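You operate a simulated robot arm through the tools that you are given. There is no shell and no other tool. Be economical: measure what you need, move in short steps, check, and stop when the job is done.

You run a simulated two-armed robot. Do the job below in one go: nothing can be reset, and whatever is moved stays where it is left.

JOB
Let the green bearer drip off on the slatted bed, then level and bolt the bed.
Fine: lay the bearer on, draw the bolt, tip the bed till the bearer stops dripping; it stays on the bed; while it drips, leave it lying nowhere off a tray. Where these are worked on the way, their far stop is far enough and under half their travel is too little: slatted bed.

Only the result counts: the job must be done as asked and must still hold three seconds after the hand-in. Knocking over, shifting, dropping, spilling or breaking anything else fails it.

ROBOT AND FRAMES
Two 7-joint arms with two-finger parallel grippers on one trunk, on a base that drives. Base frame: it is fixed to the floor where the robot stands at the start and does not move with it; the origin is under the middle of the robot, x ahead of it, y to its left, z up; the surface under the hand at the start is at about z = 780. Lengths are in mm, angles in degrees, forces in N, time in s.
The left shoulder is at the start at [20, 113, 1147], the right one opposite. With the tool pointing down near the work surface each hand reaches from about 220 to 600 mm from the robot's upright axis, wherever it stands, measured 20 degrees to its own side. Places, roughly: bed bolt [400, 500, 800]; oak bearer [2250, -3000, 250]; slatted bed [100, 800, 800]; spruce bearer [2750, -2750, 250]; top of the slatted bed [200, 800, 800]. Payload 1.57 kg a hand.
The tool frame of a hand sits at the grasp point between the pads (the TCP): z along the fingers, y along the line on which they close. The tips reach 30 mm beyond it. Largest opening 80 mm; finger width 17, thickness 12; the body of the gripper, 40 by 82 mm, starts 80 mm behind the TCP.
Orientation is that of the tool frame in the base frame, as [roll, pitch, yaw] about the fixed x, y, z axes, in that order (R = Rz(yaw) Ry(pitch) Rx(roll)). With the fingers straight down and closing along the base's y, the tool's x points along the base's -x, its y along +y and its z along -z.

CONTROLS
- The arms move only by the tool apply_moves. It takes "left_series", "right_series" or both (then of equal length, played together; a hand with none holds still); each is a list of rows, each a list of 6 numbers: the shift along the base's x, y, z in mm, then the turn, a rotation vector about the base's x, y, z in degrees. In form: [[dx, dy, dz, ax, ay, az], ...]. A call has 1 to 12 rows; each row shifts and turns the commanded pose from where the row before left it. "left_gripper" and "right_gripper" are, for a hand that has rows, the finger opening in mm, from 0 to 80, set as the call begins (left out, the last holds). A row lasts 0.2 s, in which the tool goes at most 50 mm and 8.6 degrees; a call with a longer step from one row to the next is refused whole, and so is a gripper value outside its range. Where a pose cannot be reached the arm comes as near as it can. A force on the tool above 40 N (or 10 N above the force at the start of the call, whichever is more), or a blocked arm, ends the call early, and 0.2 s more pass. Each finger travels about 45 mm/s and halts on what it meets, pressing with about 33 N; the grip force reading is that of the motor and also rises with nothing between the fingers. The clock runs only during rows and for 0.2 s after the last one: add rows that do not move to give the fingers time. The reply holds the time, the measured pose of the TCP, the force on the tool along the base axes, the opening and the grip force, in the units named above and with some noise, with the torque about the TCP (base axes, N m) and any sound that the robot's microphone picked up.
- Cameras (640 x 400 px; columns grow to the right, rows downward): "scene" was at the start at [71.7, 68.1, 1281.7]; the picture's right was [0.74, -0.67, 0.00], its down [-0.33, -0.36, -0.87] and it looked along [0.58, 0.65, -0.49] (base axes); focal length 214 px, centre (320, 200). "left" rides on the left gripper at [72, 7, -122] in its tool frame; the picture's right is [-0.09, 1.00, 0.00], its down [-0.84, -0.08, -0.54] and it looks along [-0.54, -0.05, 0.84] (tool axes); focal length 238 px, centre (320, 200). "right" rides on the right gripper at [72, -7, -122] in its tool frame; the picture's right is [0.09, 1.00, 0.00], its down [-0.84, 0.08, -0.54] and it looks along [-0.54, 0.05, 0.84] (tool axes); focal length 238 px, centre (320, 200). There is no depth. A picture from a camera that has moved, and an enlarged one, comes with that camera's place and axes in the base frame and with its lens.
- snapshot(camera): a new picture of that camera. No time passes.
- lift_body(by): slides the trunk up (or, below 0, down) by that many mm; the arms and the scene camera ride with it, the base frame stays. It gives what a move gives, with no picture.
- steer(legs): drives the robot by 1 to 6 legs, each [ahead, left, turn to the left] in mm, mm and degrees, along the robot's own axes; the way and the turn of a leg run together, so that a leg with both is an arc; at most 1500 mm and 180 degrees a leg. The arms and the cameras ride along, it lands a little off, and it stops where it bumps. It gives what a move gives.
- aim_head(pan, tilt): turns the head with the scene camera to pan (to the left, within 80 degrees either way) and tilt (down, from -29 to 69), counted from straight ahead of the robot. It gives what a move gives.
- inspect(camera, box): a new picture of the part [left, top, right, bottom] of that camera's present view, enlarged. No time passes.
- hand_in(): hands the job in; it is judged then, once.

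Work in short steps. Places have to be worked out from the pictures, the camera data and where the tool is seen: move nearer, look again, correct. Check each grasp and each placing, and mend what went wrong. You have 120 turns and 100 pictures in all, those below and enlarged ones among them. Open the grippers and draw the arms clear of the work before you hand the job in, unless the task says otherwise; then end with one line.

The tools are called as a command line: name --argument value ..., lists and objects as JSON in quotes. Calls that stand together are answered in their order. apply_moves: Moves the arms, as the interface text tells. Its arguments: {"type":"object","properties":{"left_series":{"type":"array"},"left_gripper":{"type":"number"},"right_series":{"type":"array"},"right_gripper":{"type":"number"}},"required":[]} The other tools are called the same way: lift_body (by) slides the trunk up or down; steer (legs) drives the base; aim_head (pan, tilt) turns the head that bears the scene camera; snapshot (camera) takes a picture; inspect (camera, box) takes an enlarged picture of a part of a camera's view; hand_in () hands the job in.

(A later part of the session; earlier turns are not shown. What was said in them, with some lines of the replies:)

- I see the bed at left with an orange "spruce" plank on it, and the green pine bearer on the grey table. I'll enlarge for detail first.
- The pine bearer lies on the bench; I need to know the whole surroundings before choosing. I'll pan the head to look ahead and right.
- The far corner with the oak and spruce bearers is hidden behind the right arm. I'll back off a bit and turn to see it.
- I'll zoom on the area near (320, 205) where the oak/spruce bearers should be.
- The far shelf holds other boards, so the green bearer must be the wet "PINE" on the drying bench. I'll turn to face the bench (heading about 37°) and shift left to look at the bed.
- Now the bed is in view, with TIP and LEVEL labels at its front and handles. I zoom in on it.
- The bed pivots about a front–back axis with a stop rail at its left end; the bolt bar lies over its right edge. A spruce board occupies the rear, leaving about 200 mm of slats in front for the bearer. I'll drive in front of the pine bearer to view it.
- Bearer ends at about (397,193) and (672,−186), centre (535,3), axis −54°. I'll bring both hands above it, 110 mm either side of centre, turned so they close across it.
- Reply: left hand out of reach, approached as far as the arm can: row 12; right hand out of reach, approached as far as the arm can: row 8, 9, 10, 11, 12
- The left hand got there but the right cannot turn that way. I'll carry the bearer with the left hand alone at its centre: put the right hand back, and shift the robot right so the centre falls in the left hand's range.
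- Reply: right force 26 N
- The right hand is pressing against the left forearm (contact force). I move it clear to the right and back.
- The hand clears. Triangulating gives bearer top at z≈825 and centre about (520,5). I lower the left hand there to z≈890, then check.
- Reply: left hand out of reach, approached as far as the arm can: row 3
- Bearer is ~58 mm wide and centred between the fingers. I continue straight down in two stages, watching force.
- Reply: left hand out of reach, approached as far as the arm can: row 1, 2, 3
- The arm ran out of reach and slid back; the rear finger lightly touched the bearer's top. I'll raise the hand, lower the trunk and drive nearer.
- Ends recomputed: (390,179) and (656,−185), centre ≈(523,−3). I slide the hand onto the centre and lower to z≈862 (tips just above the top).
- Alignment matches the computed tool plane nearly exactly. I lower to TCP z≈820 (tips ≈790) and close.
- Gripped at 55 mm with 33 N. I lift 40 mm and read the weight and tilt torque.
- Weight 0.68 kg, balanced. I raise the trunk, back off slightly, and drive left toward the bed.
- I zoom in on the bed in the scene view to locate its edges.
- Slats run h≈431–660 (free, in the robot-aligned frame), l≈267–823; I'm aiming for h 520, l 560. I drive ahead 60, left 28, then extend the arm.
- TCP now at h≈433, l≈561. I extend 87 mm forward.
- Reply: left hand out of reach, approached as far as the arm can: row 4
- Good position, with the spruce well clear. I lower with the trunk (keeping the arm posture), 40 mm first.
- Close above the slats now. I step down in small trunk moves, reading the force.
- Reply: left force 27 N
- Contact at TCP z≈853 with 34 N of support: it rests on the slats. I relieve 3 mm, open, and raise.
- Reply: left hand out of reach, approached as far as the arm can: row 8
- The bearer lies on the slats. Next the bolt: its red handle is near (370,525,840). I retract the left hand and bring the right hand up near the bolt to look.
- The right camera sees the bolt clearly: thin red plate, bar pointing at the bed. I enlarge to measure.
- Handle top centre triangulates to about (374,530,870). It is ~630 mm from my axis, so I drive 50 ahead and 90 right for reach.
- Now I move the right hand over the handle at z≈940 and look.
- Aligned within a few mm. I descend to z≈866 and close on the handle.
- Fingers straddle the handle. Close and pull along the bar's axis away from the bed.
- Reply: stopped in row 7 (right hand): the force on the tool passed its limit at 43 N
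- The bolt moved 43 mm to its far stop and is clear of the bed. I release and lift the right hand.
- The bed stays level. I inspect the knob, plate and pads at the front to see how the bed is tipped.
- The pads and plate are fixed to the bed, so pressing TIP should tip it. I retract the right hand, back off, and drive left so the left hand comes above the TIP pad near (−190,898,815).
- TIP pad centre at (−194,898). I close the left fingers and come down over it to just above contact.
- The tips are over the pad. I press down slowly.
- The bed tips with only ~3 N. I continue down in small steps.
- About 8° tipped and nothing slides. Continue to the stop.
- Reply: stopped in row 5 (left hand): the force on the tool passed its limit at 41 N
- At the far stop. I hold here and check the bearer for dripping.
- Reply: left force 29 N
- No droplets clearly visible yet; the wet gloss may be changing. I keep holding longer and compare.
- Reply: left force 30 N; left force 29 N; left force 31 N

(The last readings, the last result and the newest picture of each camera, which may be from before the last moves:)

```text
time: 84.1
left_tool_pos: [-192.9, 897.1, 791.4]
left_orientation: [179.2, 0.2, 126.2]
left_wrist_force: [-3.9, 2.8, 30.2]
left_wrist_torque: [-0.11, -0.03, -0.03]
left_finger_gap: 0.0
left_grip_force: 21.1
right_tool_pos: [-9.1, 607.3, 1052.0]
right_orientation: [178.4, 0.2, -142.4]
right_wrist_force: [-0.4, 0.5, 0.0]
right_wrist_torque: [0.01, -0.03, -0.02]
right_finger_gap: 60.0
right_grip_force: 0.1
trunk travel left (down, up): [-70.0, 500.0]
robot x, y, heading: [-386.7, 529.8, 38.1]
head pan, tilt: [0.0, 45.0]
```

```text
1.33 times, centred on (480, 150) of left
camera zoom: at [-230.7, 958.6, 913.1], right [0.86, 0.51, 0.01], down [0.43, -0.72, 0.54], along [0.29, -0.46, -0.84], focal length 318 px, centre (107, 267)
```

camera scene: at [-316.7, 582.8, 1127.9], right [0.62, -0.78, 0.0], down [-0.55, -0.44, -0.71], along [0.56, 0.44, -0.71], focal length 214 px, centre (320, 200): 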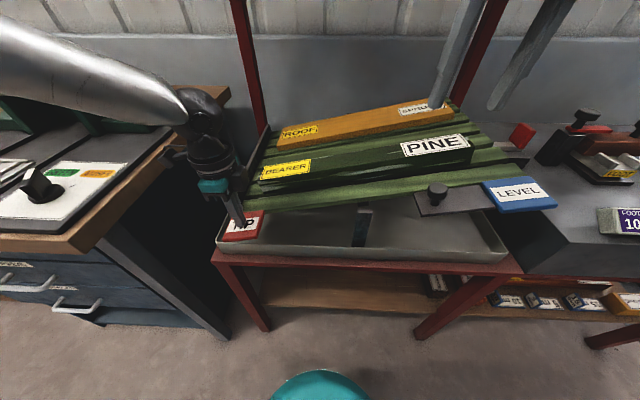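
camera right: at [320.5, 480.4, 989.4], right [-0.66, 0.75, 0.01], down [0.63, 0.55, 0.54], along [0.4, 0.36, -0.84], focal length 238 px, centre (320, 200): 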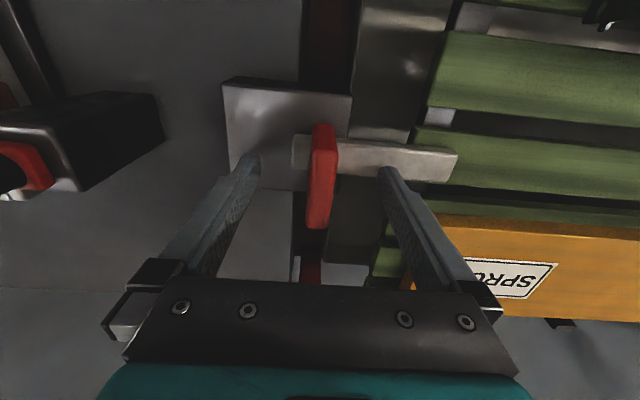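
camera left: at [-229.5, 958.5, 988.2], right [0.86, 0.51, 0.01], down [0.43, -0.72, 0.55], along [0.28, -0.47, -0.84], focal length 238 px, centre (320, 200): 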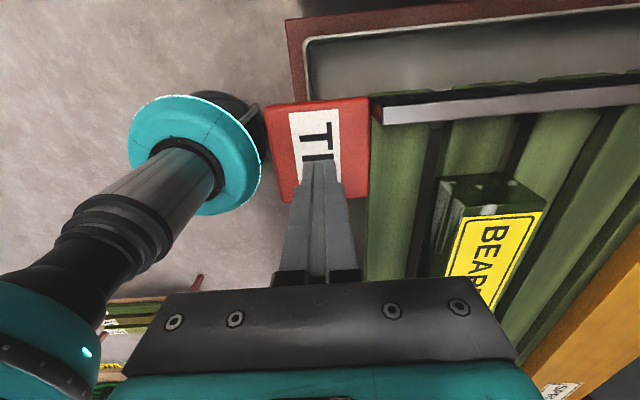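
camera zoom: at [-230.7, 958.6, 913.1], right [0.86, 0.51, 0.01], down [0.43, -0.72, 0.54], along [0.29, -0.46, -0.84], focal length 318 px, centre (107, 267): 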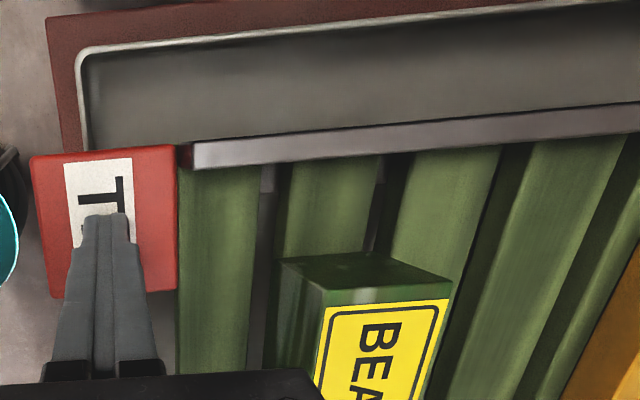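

The bearer's gloss is fading: it's draining. I hold on further until its look stops changing.

apply_moves --left_series '[[0, 0, 0, 0, 0, 0], [0, 0, 0, 0, 0, 0], [0, 0, 0, 0, 0, 0], [0, 0, 0, 0, 0, 0], [0, 0, 0, 0, 0, 0], [0, 0, 0, 0, 0, 0], [0, 0, 0, 0, 0, 0], [0, 0, 0, 0, 0, 0], [0, 0, 0, 0, 0, 0], [0, 0, 0, 0, 0, 0], [0, 0, 0, 0, 0, 0], [0, 0, 0, 0, 0, 0]]'

apply_moves --left_series '[[0, 0, 0, 0, 0, 0], [0, 0, 0, 0, 0, 0], [0, 0, 0, 0, 0, 0], [0, 0, 0, 0, 0, 0], [0, 0, 0, 0, 0, 0], [0, 0, 0, 0, 0, 0], [0, 0, 0, 0, 0, 0], [0, 0, 0, 0, 0, 0], [0, 0, 0, 0, 0, 0], [0, 0, 0, 0, 0, 0], [0, 0, 0, 0, 0, 0], [0, 0, 0, 0, 0, 0]]'

apply_moves --left_series '[[0, 0, 0, 0, 0, 0], [0, 0, 0, 0, 0, 0], [0, 0, 0, 0, 0, 0], [0, 0, 0, 0, 0, 0], [0, 0, 0, 0, 0, 0], [0, 0, 0, 0, 0, 0], [0, 0, 0, 0, 0, 0], [0, 0, 0, 0, 0, 0], [0, 0, 0, 0, 0, 0], [0, 0, 0, 0, 0, 0], [0, 0, 0, 0, 0, 0], [0, 0, 0, 0, 0, 0]]'

inspect --camera "scene" --box '[210, 90, 500, 260]'

```text
time: 86.7
left_tool_pos: [-194.0, 896.9, 790.4]
left_orientation: [179.3, 0.2, 126.2]
left_wrist_force: [-3.9, 3.4, 28.5]
left_wrist_torque: [-0.11, 0.02, -0.01]
left_finger_gap: 0.0
left_grip_force: 21.4
right_tool_pos: [-9.4, 607.8, 1053.1]
right_orientation: [178.5, 0.2, -142.4]
right_wrist_force: [-0.4, -0.4, -0.3]
right_wrist_torque: [-0.01, -0.03, 0.02]
right_finger_gap: 60.1
right_grip_force: 0.0
trunk travel left (down, up): [-70.0, 500.0]
robot x, y, heading: [-386.7, 525.7, 38.4]
head pan, tilt: [0.0, 45.0]
```

```text
time: 89.3
left_tool_pos: [-193.4, 897.1, 791.6]
left_orientation: [179.2, 0.2, 126.2]
left_wrist_force: [-3.6, 3.1, 28.7]
left_wrist_torque: [-0.14, 0.0, -0.06]
left_finger_gap: 0.0
left_grip_force: 21.6
right_tool_pos: [-8.7, 607.2, 1053.1]
right_orientation: [178.4, 0.2, -142.4]
right_wrist_force: [0.1, 0.2, 0.0]
right_wrist_torque: [0.01, 0.01, 0.01]
right_finger_gap: 59.8
right_grip_force: 0.0
trunk travel left (down, up): [-70.0, 500.0]
robot x, y, heading: [-389.2, 532.0, 38.3]
head pan, tilt: [0.0, 45.0]
```

```text
time: 91.9
left_tool_pos: [-193.3, 897.9, 790.7]
left_orientation: [179.3, 0.1, 126.2]
left_wrist_force: [-2.2, 2.5, 28.4]
left_wrist_torque: [-0.1, 0.0, -0.03]
left_finger_gap: 0.0
left_grip_force: 21.3
right_tool_pos: [-8.5, 605.3, 1053.6]
right_orientation: [178.4, 0.1, -142.4]
right_wrist_force: [0.3, -0.4, -1.3]
right_wrist_torque: [-0.01, 0.03, -0.02]
right_finger_gap: 60.0
right_grip_force: 0.1
trunk travel left (down, up): [-70.0, 500.0]
robot x, y, heading: [-387.2, 523.9, 38.4]
head pan, tilt: [0.0, 45.0]
```

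```text
2.21 times, centred on (355, 175) of scene
camera zoom: at [-317.0, 582.4, 1128.2], right [0.62, -0.79, 0.0], down [-0.55, -0.44, -0.71], along [0.56, 0.44, -0.71], focal length 473 px, centre (243, 255)
```

zoom: 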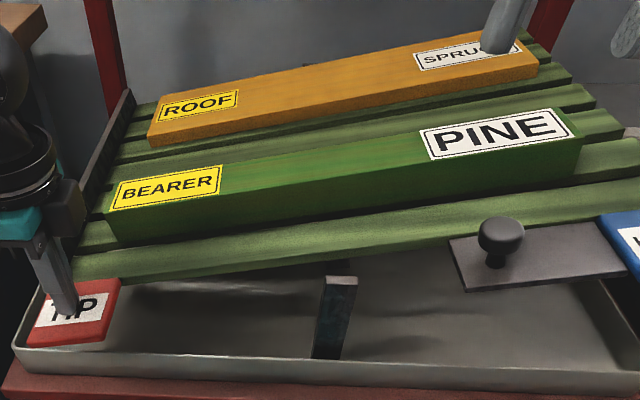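

Gloss is nearly gone. I hold ~8 s more and compare.

apply_moves --left_series '[[0, 0, 0, 0, 0, 0], [0, 0, 0, 0, 0, 0], [0, 0, 0, 0, 0, 0], [0, 0, 0, 0, 0, 0], [0, 0, 0, 0, 0, 0], [0, 0, 0, 0, 0, 0], [0, 0, 0, 0, 0, 0], [0, 0, 0, 0, 0, 0], [0, 0, 0, 0, 0, 0], [0, 0, 0, 0, 0, 0], [0, 0, 0, 0, 0, 0], [0, 0, 0, 0, 0, 0]]'

apply_moves --left_series '[[0, 0, 0, 0, 0, 0], [0, 0, 0, 0, 0, 0], [0, 0, 0, 0, 0, 0], [0, 0, 0, 0, 0, 0], [0, 0, 0, 0, 0, 0], [0, 0, 0, 0, 0, 0], [0, 0, 0, 0, 0, 0], [0, 0, 0, 0, 0, 0], [0, 0, 0, 0, 0, 0], [0, 0, 0, 0, 0, 0], [0, 0, 0, 0, 0, 0], [0, 0, 0, 0, 0, 0]]'

apply_moves --left_series '[[0, 0, 0, 0, 0, 0], [0, 0, 0, 0, 0, 0], [0, 0, 0, 0, 0, 0], [0, 0, 0, 0, 0, 0], [0, 0, 0, 0, 0, 0], [0, 0, 0, 0, 0, 0], [0, 0, 0, 0, 0, 0], [0, 0, 0, 0, 0, 0], [0, 0, 0, 0, 0, 0], [0, 0, 0, 0, 0, 0], [0, 0, 0, 0, 0, 0], [0, 0, 0, 0, 0, 0]]'

inspect --camera "scene" --box '[210, 90, 500, 260]'

```text
time: 94.5
left_tool_pos: [-194.7, 898.2, 791.8]
left_orientation: [179.3, 0.2, 126.2]
left_wrist_force: [-3.3, 3.5, 28.8]
left_wrist_torque: [-0.1, -0.02, 0.0]
left_finger_gap: 0.2
left_grip_force: 21.3
right_tool_pos: [-8.8, 606.6, 1053.2]
right_orientation: [178.4, 0.2, -142.3]
right_wrist_force: [0.3, 0.5, 0.4]
right_wrist_torque: [0.0, 0.0, 0.0]
right_finger_gap: 60.0
right_grip_force: 0.1
trunk travel left (down, up): [-70.0, 500.0]
robot x, y, heading: [-389.0, 527.7, 38.1]
head pan, tilt: [0.0, 45.0]
```

```text
time: 97.1
left_tool_pos: [-193.3, 897.3, 790.8]
left_orientation: [179.3, 0.2, 126.2]
left_wrist_force: [-4.2, 3.2, 28.2]
left_wrist_torque: [-0.12, 0.0, -0.03]
left_finger_gap: 0.0
left_grip_force: 21.5
right_tool_pos: [-8.1, 607.0, 1052.4]
right_orientation: [178.4, 0.2, -142.4]
right_wrist_force: [0.6, -1.2, 0.1]
right_wrist_torque: [0.0, 0.04, 0.03]
right_finger_gap: 59.8
right_grip_force: 0.0
trunk travel left (down, up): [-70.0, 500.0]
robot x, y, heading: [-389.9, 528.6, 38.3]
head pan, tilt: [0.0, 45.0]
```

```text
time: 99.7
left_tool_pos: [-192.9, 897.7, 791.1]
left_orientation: [179.3, 0.2, 126.2]
left_wrist_force: [-3.1, 3.9, 28.3]
left_wrist_torque: [-0.11, -0.04, 0.0]
left_finger_gap: 0.1
left_grip_force: 21.0
right_tool_pos: [-8.3, 606.7, 1054.1]
right_orientation: [178.4, 0.1, -142.3]
right_wrist_force: [-0.9, -0.2, 0.3]
right_wrist_torque: [0.02, 0.0, 0.02]
right_finger_gap: 59.8
right_grip_force: 0.0
trunk travel left (down, up): [-70.0, 500.0]
robot x, y, heading: [-392.6, 524.8, 38.3]
head pan, tilt: [0.0, 45.0]
```

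```text
2.21 times, centred on (355, 175) of scene
camera zoom: at [-317.0, 582.4, 1128.2], right [0.62, -0.79, 0.0], down [-0.55, -0.44, -0.71], along [0.56, 0.44, -0.71], focal length 473 px, centre (243, 255)
```

zoom: 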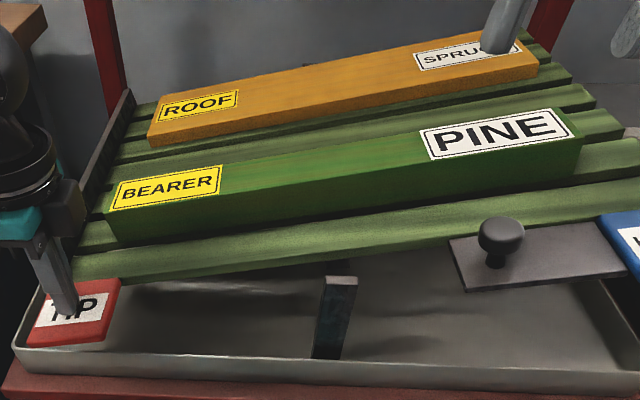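

It no longer changes; drained. I raise the left hand slowly to see whether the bed follows or stays tipped.

apply_moves --left_series '[[0, 0, 4, 0, 0, 0], [0, 0, 4, 0, 0, 0], [0, 0, 4, 0, 0, 0], [0, 0, 4, 0, 0, 0], [0, 0, 4, 0, 0, 0], [0, 0, 0, 0, 0, 0]]'

snapshot --camera "scene"

```text
time: 101.1
left_tool_pos: [-194.5, 898.0, 810.0]
left_orientation: [179.5, 0.2, 126.2]
left_wrist_force: [0.4, -0.4, -0.8]
left_wrist_torque: [-0.01, 0.0, 0.0]
left_finger_gap: 0.1
left_grip_force: 20.4
right_tool_pos: [-7.3, 607.8, 1051.9]
right_orientation: [178.4, 0.2, -142.5]
right_wrist_force: [0.0, -0.1, -0.3]
right_wrist_torque: [0.01, 0.01, 0.01]
right_finger_gap: 59.8
right_grip_force: 0.1
trunk travel left (down, up): [-70.0, 500.0]
robot x, y, heading: [-388.9, 528.3, 38.2]
head pan, tilt: [0.0, 45.0]
```

```text
34 pictures are left
camera scene: at [-315.9, 583.4, 1128.0], right [0.62, -0.79, 0.0], down [-0.56, -0.44, -0.71], along [0.56, 0.44, -0.71], focal length 214 px, centre (320, 200)
```

scene: 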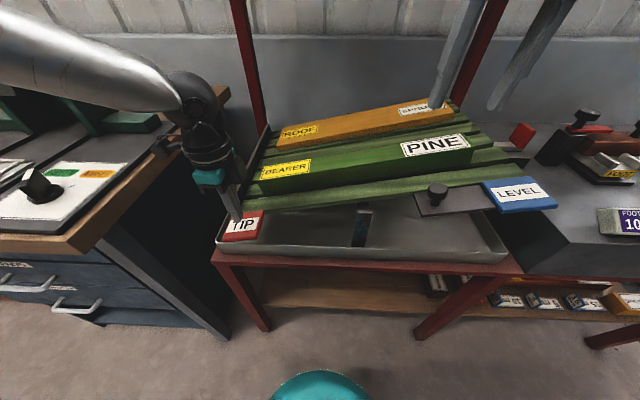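

The bed stays tipped by itself. I lift the left hand well clear, then drive right so the right hand can press LEVEL.

apply_moves --left_series '[[0, 0, 40, 0, 0, 0], [0, 0, 45, 0, 0, 0], [0, 0, 45, 0, 0, 0], [0, 0, 45, 0, 0, 0], [0, 0, 45, 0, 0, 0], [-20, -15, 20, 0, 0, 0]]'

steer --legs '[[0, -320, 0]]'

aim_head --pan -5 --tilt 45

snapshot --camera "scene"

snapshot --camera "right"

```text
time: 102.5
left_tool_pos: [-211.6, 882.7, 1052.2]
left_orientation: [179.4, 0.3, 126.2]
left_wrist_force: [-0.2, 0.3, 0.9]
left_wrist_torque: [0.0, -0.03, 0.01]
left_finger_gap: 0.1
left_grip_force: 21.3
right_tool_pos: [-8.4, 607.9, 1052.0]
right_orientation: [178.4, 0.2, -142.4]
right_wrist_force: [0.1, 0.9, -0.3]
right_wrist_torque: [0.01, -0.01, 0.0]
right_finger_gap: 59.9
right_grip_force: 0.0
trunk travel left (down, up): [-70.0, 500.0]
robot x, y, heading: [-389.1, 523.4, 38.0]
head pan, tilt: [0.0, 45.0]
```

```text
time: 104.6
left_tool_pos: [-14.2, 633.6, 1051.2]
left_orientation: [179.5, 0.1, 126.2]
left_wrist_force: [0.1, -0.9, 0.3]
left_wrist_torque: [0.02, 0.02, 0.04]
left_finger_gap: 0.0
left_grip_force: 21.5
right_tool_pos: [188.1, 357.1, 1052.1]
right_orientation: [178.4, 0.3, -142.5]
right_wrist_force: [0.7, 0.0, 0.3]
right_wrist_torque: [0.01, 0.02, 0.04]
right_finger_gap: 60.2
right_grip_force: 0.1
trunk travel left (down, up): [-70.0, 500.0]
robot x, y, heading: [-196.2, 277.7, 38.1]
head pan, tilt: [0.0, 45.0]
```

```text
time: 105.3
left_tool_pos: [-15.3, 633.0, 1051.4]
left_orientation: [179.5, 0.3, 126.1]
left_wrist_force: [-0.3, -0.7, 0.2]
left_wrist_torque: [-0.01, 0.01, 0.02]
left_finger_gap: 0.1
left_grip_force: 20.7
right_tool_pos: [188.6, 357.8, 1053.1]
right_orientation: [178.4, 0.3, -142.6]
right_wrist_force: [-0.5, -0.4, 0.0]
right_wrist_torque: [-0.01, -0.02, 0.0]
right_finger_gap: 59.8
right_grip_force: 0.1
trunk travel left (down, up): [-70.0, 500.0]
robot x, y, heading: [-192.4, 281.7, 38.0]
head pan, tilt: [-5.0, 45.0]
```

```text
33 pictures are left
camera scene: at [-115.6, 328.3, 1128.0], right [0.55, -0.84, 0.0], down [-0.59, -0.39, -0.71], along [0.59, 0.39, -0.71], focal length 214 px, centre (320, 200)
```

scene: 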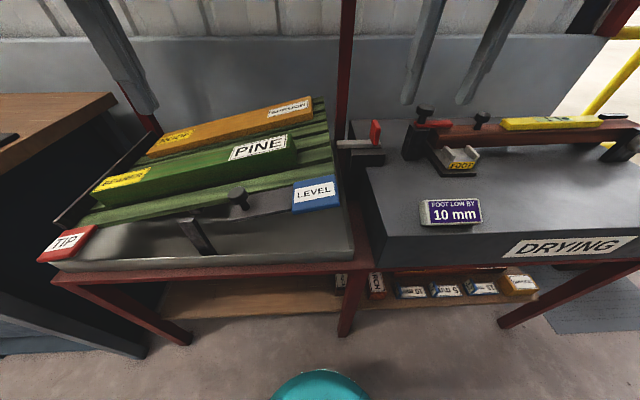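

```text
32 pictures are left
camera right: at [137.9, 306.1, 1174.4], right [-0.68, 0.73, 0.03], down [0.63, 0.56, 0.55], along [0.39, 0.39, -0.84], focal length 238 px, centre (320, 200)
```

right: 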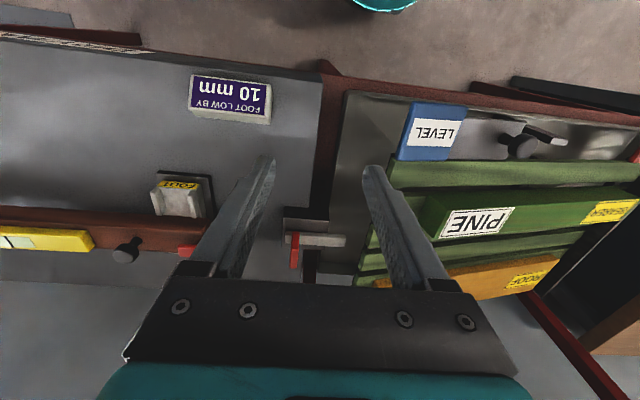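

LEVEL pad triangulates to (104,482,877). I bring the closed right hand above it.

apply_moves --right_series '[[-21, 31, -20, 0, 0, 0], [-21, 31, -25, 0, 0, 0], [-21, 31, -25, 0, 0, 0], [-21, 32, -25, 0, 0, 0], [0, 0, -25, 0, 0, 0], [0, 0, 0, 0, 0, 0]]' --right_gripper 0

snapshot --camera "scene"

```text
time: 106.7
left_tool_pos: [-14.5, 632.8, 1050.9]
left_orientation: [179.5, 0.2, 126.1]
left_wrist_force: [-0.7, -0.6, 0.4]
left_wrist_torque: [0.03, 0.01, -0.03]
left_finger_gap: 0.0
left_grip_force: 21.1
right_tool_pos: [106.2, 483.3, 931.7]
right_orientation: [178.4, 0.2, -142.6]
right_wrist_force: [0.2, 0.1, -0.4]
right_wrist_torque: [-0.01, -0.03, -0.01]
right_finger_gap: 0.0
right_grip_force: 21.4
trunk travel left (down, up): [-70.0, 500.0]
robot x, y, heading: [-194.4, 278.0, 38.1]
head pan, tilt: [-5.0, 45.0]
```

```text
31 pictures are left
camera scene: at [-115.6, 328.2, 1128.0], right [0.55, -0.84, 0.0], down [-0.59, -0.39, -0.71], along [0.59, 0.39, -0.71], focal length 214 px, centre (320, 200)
```

scene: 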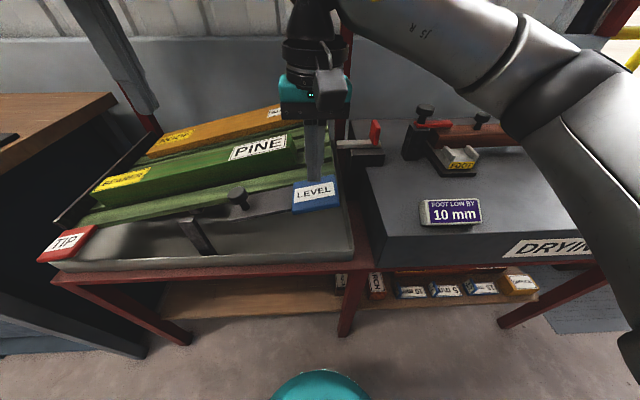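

Over the pad. I press down gently in stages.

apply_moves --right_series '[[0, 0, -10, 0, 0, 0], [0, 0, -8, 0, 0, 0], [0, 0, -5, 0, 0, 0], [0, 0, -5, 0, 0, 0], [0, 0, -5, 0, 0, 0], [0, 0, -5, 0, 0, 0], [0, 0, -5, 0, 0, 0], [0, 0, -5, 0, 0, 0], [0, 0, -5, 0, 0, 0], [0, 0, -5, 0, 0, 0], [0, 0, 0, 0, 0, 0]]'

snapshot --camera "scene"

```text
time: 109.1
left_tool_pos: [-15.4, 632.2, 1051.2]
left_orientation: [179.4, 0.2, 126.1]
left_wrist_force: [-1.0, -0.3, -0.6]
left_wrist_torque: [0.0, 0.02, -0.02]
left_finger_gap: 0.1
left_grip_force: 21.5
right_tool_pos: [105.2, 482.1, 874.3]
right_orientation: [178.4, 0.2, -142.6]
right_wrist_force: [0.5, -2.0, 3.4]
right_wrist_torque: [-0.14, -0.04, 0.05]
right_finger_gap: 0.0
right_grip_force: 21.6
trunk travel left (down, up): [-70.0, 500.0]
robot x, y, heading: [-195.0, 277.9, 38.0]
head pan, tilt: [-5.0, 45.0]
```

```text
30 pictures are left
camera scene: at [-115.7, 328.0, 1128.0], right [0.55, -0.84, 0.0], down [-0.59, -0.39, -0.71], along [0.59, 0.39, -0.71], focal length 214 px, centre (320, 200)
```

scene: 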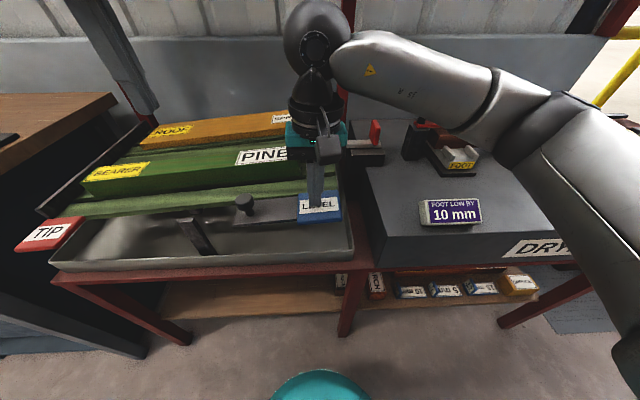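

It follows. Continue pressing in smaller steps toward level.

apply_moves --right_series '[[0, 0, -4, 0, 0, 0], [0, 0, -4, 0, 0, 0], [0, 0, -4, 0, 0, 0], [0, 0, -4, 0, 0, 0], [0, 0, -4, 0, 0, 0], [0, 0, 0, 0, 0, 0]]'

snapshot --camera "scene"

```text
time: 110.5
left_tool_pos: [-14.2, 632.4, 1051.6]
left_orientation: [179.5, 0.2, 126.1]
left_wrist_force: [-0.1, 0.3, -0.2]
left_wrist_torque: [0.03, 0.02, 0.0]
left_finger_gap: 0.1
left_grip_force: 21.2
right_tool_pos: [103.7, 482.5, 854.4]
right_orientation: [178.4, 0.2, -142.6]
right_wrist_force: [2.6, -2.6, 2.7]
right_wrist_torque: [-0.14, -0.07, 0.04]
right_finger_gap: 0.0
right_grip_force: 21.7
trunk travel left (down, up): [-70.0, 500.0]
robot x, y, heading: [-191.2, 276.1, 37.9]
head pan, tilt: [-5.0, 45.0]
```

```text
29 pictures are left
camera scene: at [-115.6, 328.0, 1128.0], right [0.55, -0.84, 0.0], down [-0.59, -0.39, -0.71], along [0.59, 0.39, -0.71], focal length 214 px, centre (320, 200)
```

scene: 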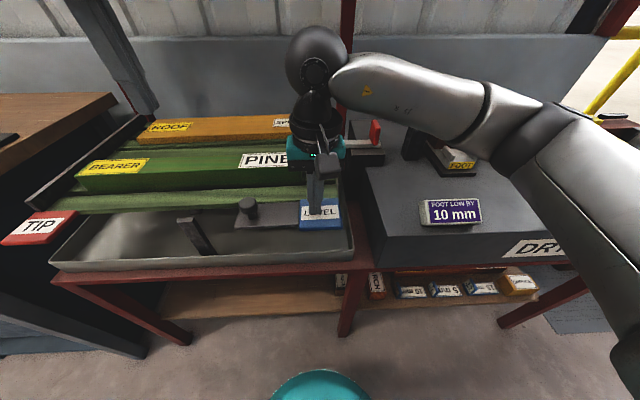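

Nearly level; I press on a few mm to find the level stop.

apply_moves --right_series '[[0, 0, -3, 0, 0, 0], [0, 0, -3, 0, 0, 0], [0, 0, -3, 0, 0, 0], [0, 0, -3, 0, 0, 0], [0, 0, 0, 0, 0, 0]]'

snapshot --camera "scene"

```text
time: 111.5
left_tool_pos: [-14.6, 631.7, 1050.9]
left_orientation: [179.5, 0.2, 126.1]
left_wrist_force: [-0.2, 0.0, 0.7]
left_wrist_torque: [0.03, 0.01, 0.02]
left_finger_gap: 0.1
left_grip_force: 21.4
right_tool_pos: [105.6, 482.9, 849.6]
right_orientation: [178.2, 0.7, -142.6]
right_wrist_force: [-3.7, -7.9, 12.5]
right_wrist_torque: [-0.37, 0.11, -0.07]
right_finger_gap: 0.0
right_grip_force: 21.2
trunk travel left (down, up): [-70.0, 500.0]
robot x, y, heading: [-192.2, 275.3, 38.2]
head pan, tilt: [-5.0, 45.0]
stopped in row 5 (right hand): the force on the tool passed its limit at 44 N (the readings are from after the stop); the commanded pose is now the measured one
```

```text
28 pictures are left
camera scene: at [-116.5, 327.2, 1128.0], right [0.55, -0.84, 0.0], down [-0.59, -0.39, -0.71], along [0.59, 0.39, -0.71], focal length 214 px, centre (320, 200)
```

scene: 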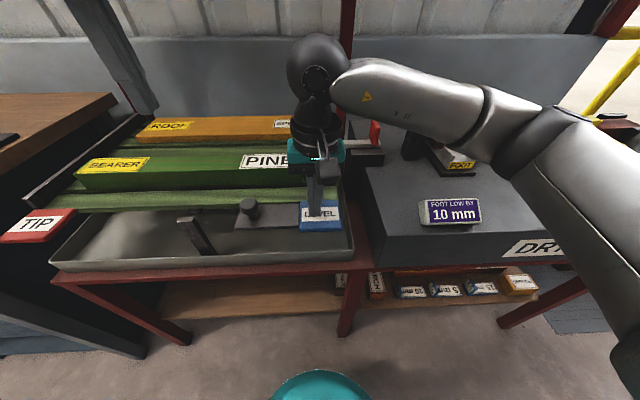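

Level stop found. I raise the right hand, move it toward the bolt, and drive 55 ahead.

apply_moves --right_series '[[0, 0, 10, 0, 0, 0], [0, 0, 40, 0, 0, 0], [0, 0, 45, 0, 0, 0], [0, 0, 45, 0, 0, 0], [0, 0, 30, 0, 0, 0], [40, -5, 0, 0, 0, 0], [45, 0, 0, 0, 0, 0], [45, 0, 0, 0, 0, 0], [45, 0, 0, 0, 0, 0], [30, 0, 0, 0, 0, 0], [30, 0, 0, 0, 0, 0]]'

steer --legs '[[55, -20, 0]]'

snapshot --camera "right"

snapshot --camera "scene"

```text
time: 113.9
left_tool_pos: [-15.1, 634.2, 1049.8]
left_orientation: [179.5, 0.3, 126.1]
left_wrist_force: [-0.5, 0.6, 0.3]
left_wrist_torque: [0.02, -0.04, 0.07]
left_finger_gap: 0.1
left_grip_force: 21.6
right_tool_pos: [339.6, 482.1, 1016.9]
right_orientation: [178.3, 0.7, -142.4]
right_wrist_force: [0.1, -0.5, 0.3]
right_wrist_torque: [0.01, -0.01, -0.03]
right_finger_gap: 0.0
right_grip_force: 21.0
trunk travel left (down, up): [-70.0, 500.0]
robot x, y, heading: [-193.6, 276.4, 38.1]
head pan, tilt: [-5.0, 45.0]
```

```text
time: 114.9
left_tool_pos: [41.4, 650.8, 1050.3]
left_orientation: [179.4, 0.2, 126.0]
left_wrist_force: [-0.3, 0.3, 0.4]
left_wrist_torque: [0.03, 0.02, 0.0]
left_finger_gap: 0.2
left_grip_force: 21.4
right_tool_pos: [395.3, 497.8, 1017.8]
right_orientation: [178.1, 0.7, -142.7]
right_wrist_force: [0.0, -0.4, 0.3]
right_wrist_torque: [0.0, 0.03, 0.0]
right_finger_gap: 0.0
right_grip_force: 21.4
trunk travel left (down, up): [-70.0, 500.0]
robot x, y, heading: [-137.5, 296.2, 37.9]
head pan, tilt: [-5.0, 45.0]
```

```text
27 pictures are left
camera right: at [344.0, 445.1, 1138.8], right [-0.68, 0.73, 0.03], down [0.62, 0.55, 0.55], along [0.39, 0.4, -0.83], focal length 238 px, centre (320, 200)
```

right: 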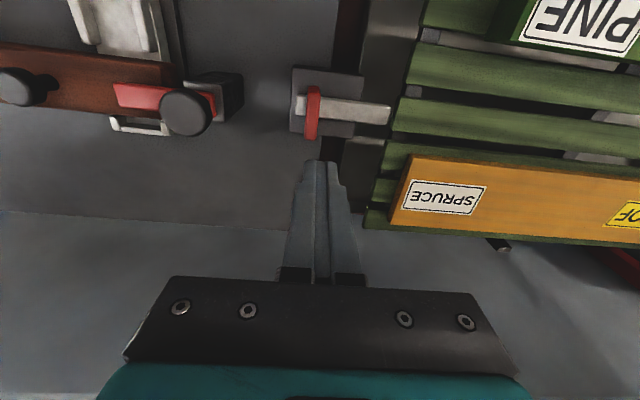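

```text
26 pictures are left
camera scene: at [-60.0, 345.9, 1127.9], right [0.55, -0.84, 0.0], down [-0.59, -0.39, -0.71], along [0.59, 0.39, -0.71], focal length 214 px, centre (320, 200)
```

scene: 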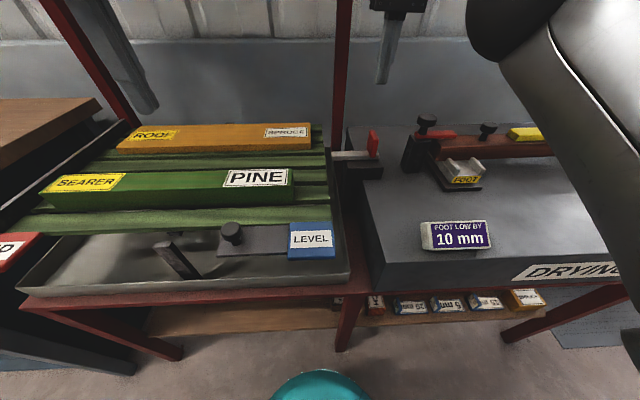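

Bed remains level; handle top at about (396,495). I open and descend onto the handle.

apply_moves --right_series '[[0, -2, -30, 0, 0, 0], [0, 0, -40, 0, 0, 0], [0, 0, -40, 0, 0, 0], [0, 0, -25, 0, 0, 0], [0, 0, -15, 0, 0, 0], [0, 0, 0, 0, 0, 0]]' --right_gripper 70

snapshot --camera "right"

```text
time: 116.3
left_tool_pos: [40.4, 651.8, 1051.8]
left_orientation: [179.4, 0.3, 126.0]
left_wrist_force: [-0.3, -0.7, 0.8]
left_wrist_torque: [-0.01, 0.0, -0.01]
left_finger_gap: 0.0
left_grip_force: 21.5
right_tool_pos: [395.5, 493.9, 869.4]
right_orientation: [178.1, 0.7, -142.6]
right_wrist_force: [-0.8, -0.7, -0.2]
right_wrist_torque: [0.0, -0.03, 0.02]
right_finger_gap: 70.0
right_grip_force: 0.0
trunk travel left (down, up): [-70.0, 500.0]
robot x, y, heading: [-133.9, 290.8, 38.1]
head pan, tilt: [-5.0, 45.0]
```

```text
25 pictures are left
camera right: at [344.3, 441.5, 988.9], right [-0.68, 0.73, 0.03], down [0.62, 0.55, 0.55], along [0.39, 0.4, -0.83], focal length 238 px, centre (320, 200)
```

right: 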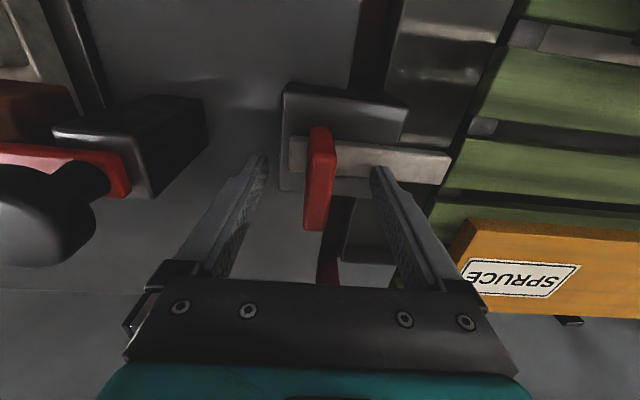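

Straddled. Close and push the bolt back toward the bed.

apply_moves --right_series '[[0, 0, 0, 0, 0, 0], [0, 0, 0, 0, 0, 0], [0, 0, 0, 0, 0, 0], [0, 0, 0, 0, 0, 0], [0, 0, 0, 0, 0, 0]]' --right_gripper 0

apply_moves --right_series '[[-5.9, 8.1, 0, 0, 0, 0], [-5.9, 8.1, 0, 0, 0, 0], [-5.9, 8.1, 0, 0, 0, 0], [-5.9, 8.1, 0, 0, 0, 0], [-3, 4, 0, 0, 0, 0], [-2.4, 3.2, 0, 0, 0, 0], [-2.4, 3.2, 0, 0, 0, 0], [-2.4, 3.2, 0, 0, 0, 0], [0, 0, 0, 0, 0, 0]]'

snapshot --camera "right"

inspect --camera "scene" --box '[200, 80, 440, 230]'

```text
time: 117.5
left_tool_pos: [40.5, 650.3, 1051.9]
left_orientation: [179.6, 0.3, 125.9]
left_wrist_force: [-0.7, 0.8, 0.3]
left_wrist_torque: [0.0, -0.02, -0.01]
left_finger_gap: 0.0
left_grip_force: 21.1
right_tool_pos: [396.5, 494.9, 868.5]
right_orientation: [178.1, 0.7, -142.7]
right_wrist_force: [1.0, 0.7, -0.2]
right_wrist_torque: [-1.02, -0.78, -0.51]
right_finger_gap: 15.2
right_grip_force: 30.0
trunk travel left (down, up): [-70.0, 500.0]
robot x, y, heading: [-136.2, 294.6, 38.0]
head pan, tilt: [-5.0, 45.0]
```

```text
time: 119.2
left_tool_pos: [41.6, 649.7, 1049.6]
left_orientation: [179.4, 0.3, 126.0]
left_wrist_force: [0.3, 0.0, 0.1]
left_wrist_torque: [0.02, -0.02, -0.02]
left_finger_gap: 0.0
left_grip_force: 21.2
right_tool_pos: [372.0, 527.8, 866.1]
right_orientation: [179.5, 0.5, -144.1]
right_wrist_force: [2.0, -5.5, 3.0]
right_wrist_torque: [-1.09, -0.69, -0.48]
right_finger_gap: 13.8
right_grip_force: 29.9
trunk travel left (down, up): [-70.0, 500.0]
robot x, y, heading: [-135.6, 291.9, 38.3]
head pan, tilt: [-5.0, 45.0]
stopped in row 8 (right hand): the force on the tool passed its limit at 42 N (the readings are from after the stop); the commanded pose is now the measured one
```

```text
24 pictures are left
camera right: at [317.7, 478.6, 989.4], right [-0.66, 0.75, 0.0], down [0.63, 0.55, 0.55], along [0.41, 0.37, -0.83], focal length 238 px, centre (320, 200)
```

right: 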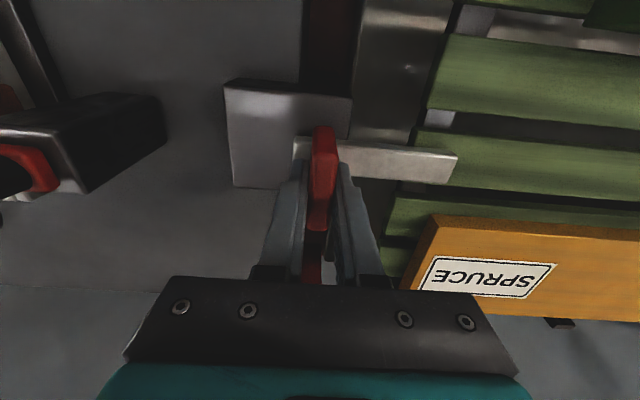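

```text
2.67 times, centred on (320, 155) of scene
camera zoom: at [-60.5, 344.9, 1128.0], right [0.54, -0.84, 0.0], down [-0.59, -0.38, -0.71], along [0.59, 0.39, -0.71], focal length 572 px, centre (320, 320)
```

zoom: 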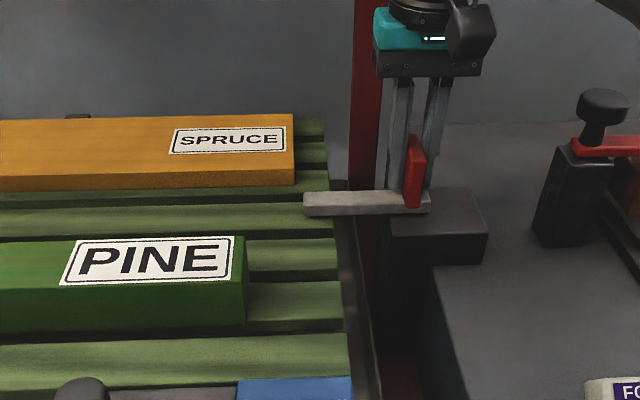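

The bolt is back over the bed edge at its home stop. I release, lift straight up, and retract both hands.

apply_moves --right_series '[[0, 0, 0, 0, 0, 0], [0, 0, 0, 0, 0, 0], [0, 0, 0, 0, 0, 0], [0, 0, 0, 0, 0, 0], [0, 0, 25, 0, 0, 0], [0, 0, 40, 0, 0, 0], [0, 0, 45, 0, 0, 0], [-25, -19, 35, 0, 0, 0], [-30, -23, 15, 0, 0, 0], [-30, -23, 0, 0, 0, 0], [-30, -23, 0, 0, 0, 0]]' --right_gripper 70

apply_moves --left_series '[[0, 0, 0, 0, 0, 0], [0, 0, 0, 0, 0, 0], [0, 0, 0, 0, 0, 0], [0, 0, 0, 0, 0, 0], [0, 0, 0, 0, 0, 0]]' --left_gripper 80

steer --legs '[[-200, 0, 0]]'

aim_head --pan 10 --tilt 40

snapshot --camera "scene"

inspect --camera "scene" --box '[180, 90, 440, 260]'

```text
time: 121.6
left_tool_pos: [41.8, 649.8, 1051.3]
left_orientation: [179.5, 0.2, 126.0]
left_wrist_force: [0.3, -0.6, 0.1]
left_wrist_torque: [0.03, 0.02, 0.05]
left_finger_gap: 0.2
left_grip_force: 21.3
right_tool_pos: [253.8, 440.9, 1027.4]
right_orientation: [179.3, 0.8, -143.6]
right_wrist_force: [0.7, -1.0, -0.7]
right_wrist_torque: [-0.03, -0.03, 0.0]
right_finger_gap: 69.9
right_grip_force: 0.2
trunk travel left (down, up): [-70.0, 500.0]
robot x, y, heading: [-136.5, 293.6, 38.0]
head pan, tilt: [-5.0, 45.0]
```

```text
time: 122.8
left_tool_pos: [40.9, 650.0, 1051.3]
left_orientation: [179.5, 0.3, 126.0]
left_wrist_force: [0.0, 0.1, -0.3]
left_wrist_torque: [0.05, -0.02, 0.0]
left_finger_gap: 79.9
left_grip_force: 0.0
right_tool_pos: [255.5, 440.9, 1027.6]
right_orientation: [179.4, 0.7, -143.6]
right_wrist_force: [0.4, 0.5, 1.0]
right_wrist_torque: [0.02, -0.01, 0.01]
right_finger_gap: 70.1
right_grip_force: 0.1
trunk travel left (down, up): [-70.0, 500.0]
robot x, y, heading: [-137.5, 294.8, 38.1]
head pan, tilt: [-5.0, 45.0]
```

```text
time: 124.4
left_tool_pos: [-116.6, 528.7, 1050.2]
left_orientation: [179.5, 0.3, 126.3]
left_wrist_force: [0.6, 0.3, 0.0]
left_wrist_torque: [0.0, -0.04, 0.02]
left_finger_gap: 80.0
left_grip_force: 0.0
right_tool_pos: [96.9, 319.2, 1027.8]
right_orientation: [179.4, 0.8, -143.4]
right_wrist_force: [-0.8, -0.5, 0.0]
right_wrist_torque: [-0.02, -0.04, 0.04]
right_finger_gap: 70.0
right_grip_force: 0.0
trunk travel left (down, up): [-70.0, 500.0]
robot x, y, heading: [-294.2, 173.9, 38.2]
head pan, tilt: [-5.0, 45.0]
```

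```text
time: 125.2
left_tool_pos: [-116.4, 527.3, 1051.0]
left_orientation: [179.5, 0.4, 126.2]
left_wrist_force: [-0.4, 0.3, -0.3]
left_wrist_torque: [-0.02, -0.02, 0.0]
left_finger_gap: 80.0
left_grip_force: 0.1
right_tool_pos: [96.5, 318.6, 1026.2]
right_orientation: [179.4, 0.7, -143.4]
right_wrist_force: [0.5, 0.3, -0.6]
right_wrist_torque: [0.01, 0.0, -0.04]
right_finger_gap: 69.8
right_grip_force: 0.0
trunk travel left (down, up): [-70.0, 500.0]
robot x, y, heading: [-294.6, 169.3, 38.5]
head pan, tilt: [10.0, 40.0]
```

```text
22 pictures are left
camera scene: at [-228.7, 241.2, 1135.2], right [0.75, -0.67, 0.0], down [-0.43, -0.48, -0.77], along [0.51, 0.57, -0.64], focal length 214 px, centre (320, 200)
```

scene: 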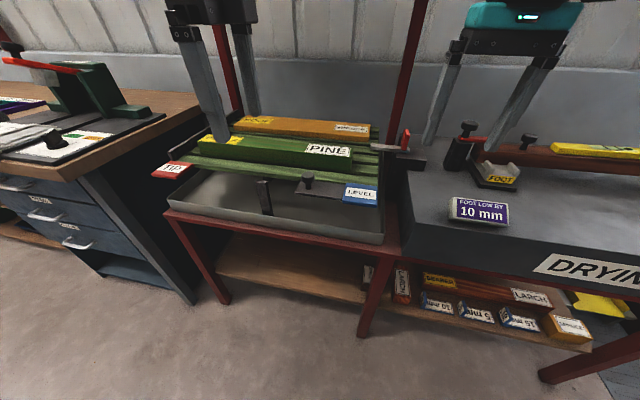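

```text
2.35 times, centred on (310, 175) of scene
camera zoom: at [-228.7, 241.2, 1135.2], right [0.75, -0.67, 0.0], down [-0.43, -0.48, -0.77], along [0.51, 0.57, -0.64], focal length 505 px, centre (344, 259)
```

zoom: 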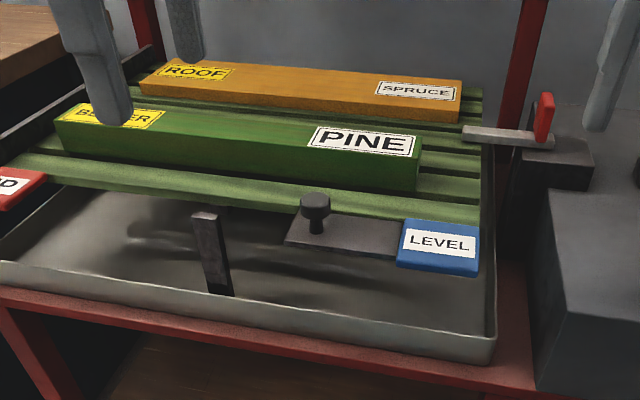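

The bed is level and bolted as at the start. The bearer is matte and lies on the slats, the spruce board has not moved, and both hands are open and clear. I hand in.

hand_in

```text
The job is handed in.
```

The green pine bearer has drained on the slatted bed and still lies there; the bed is level again and the bolt is back at its home stop.
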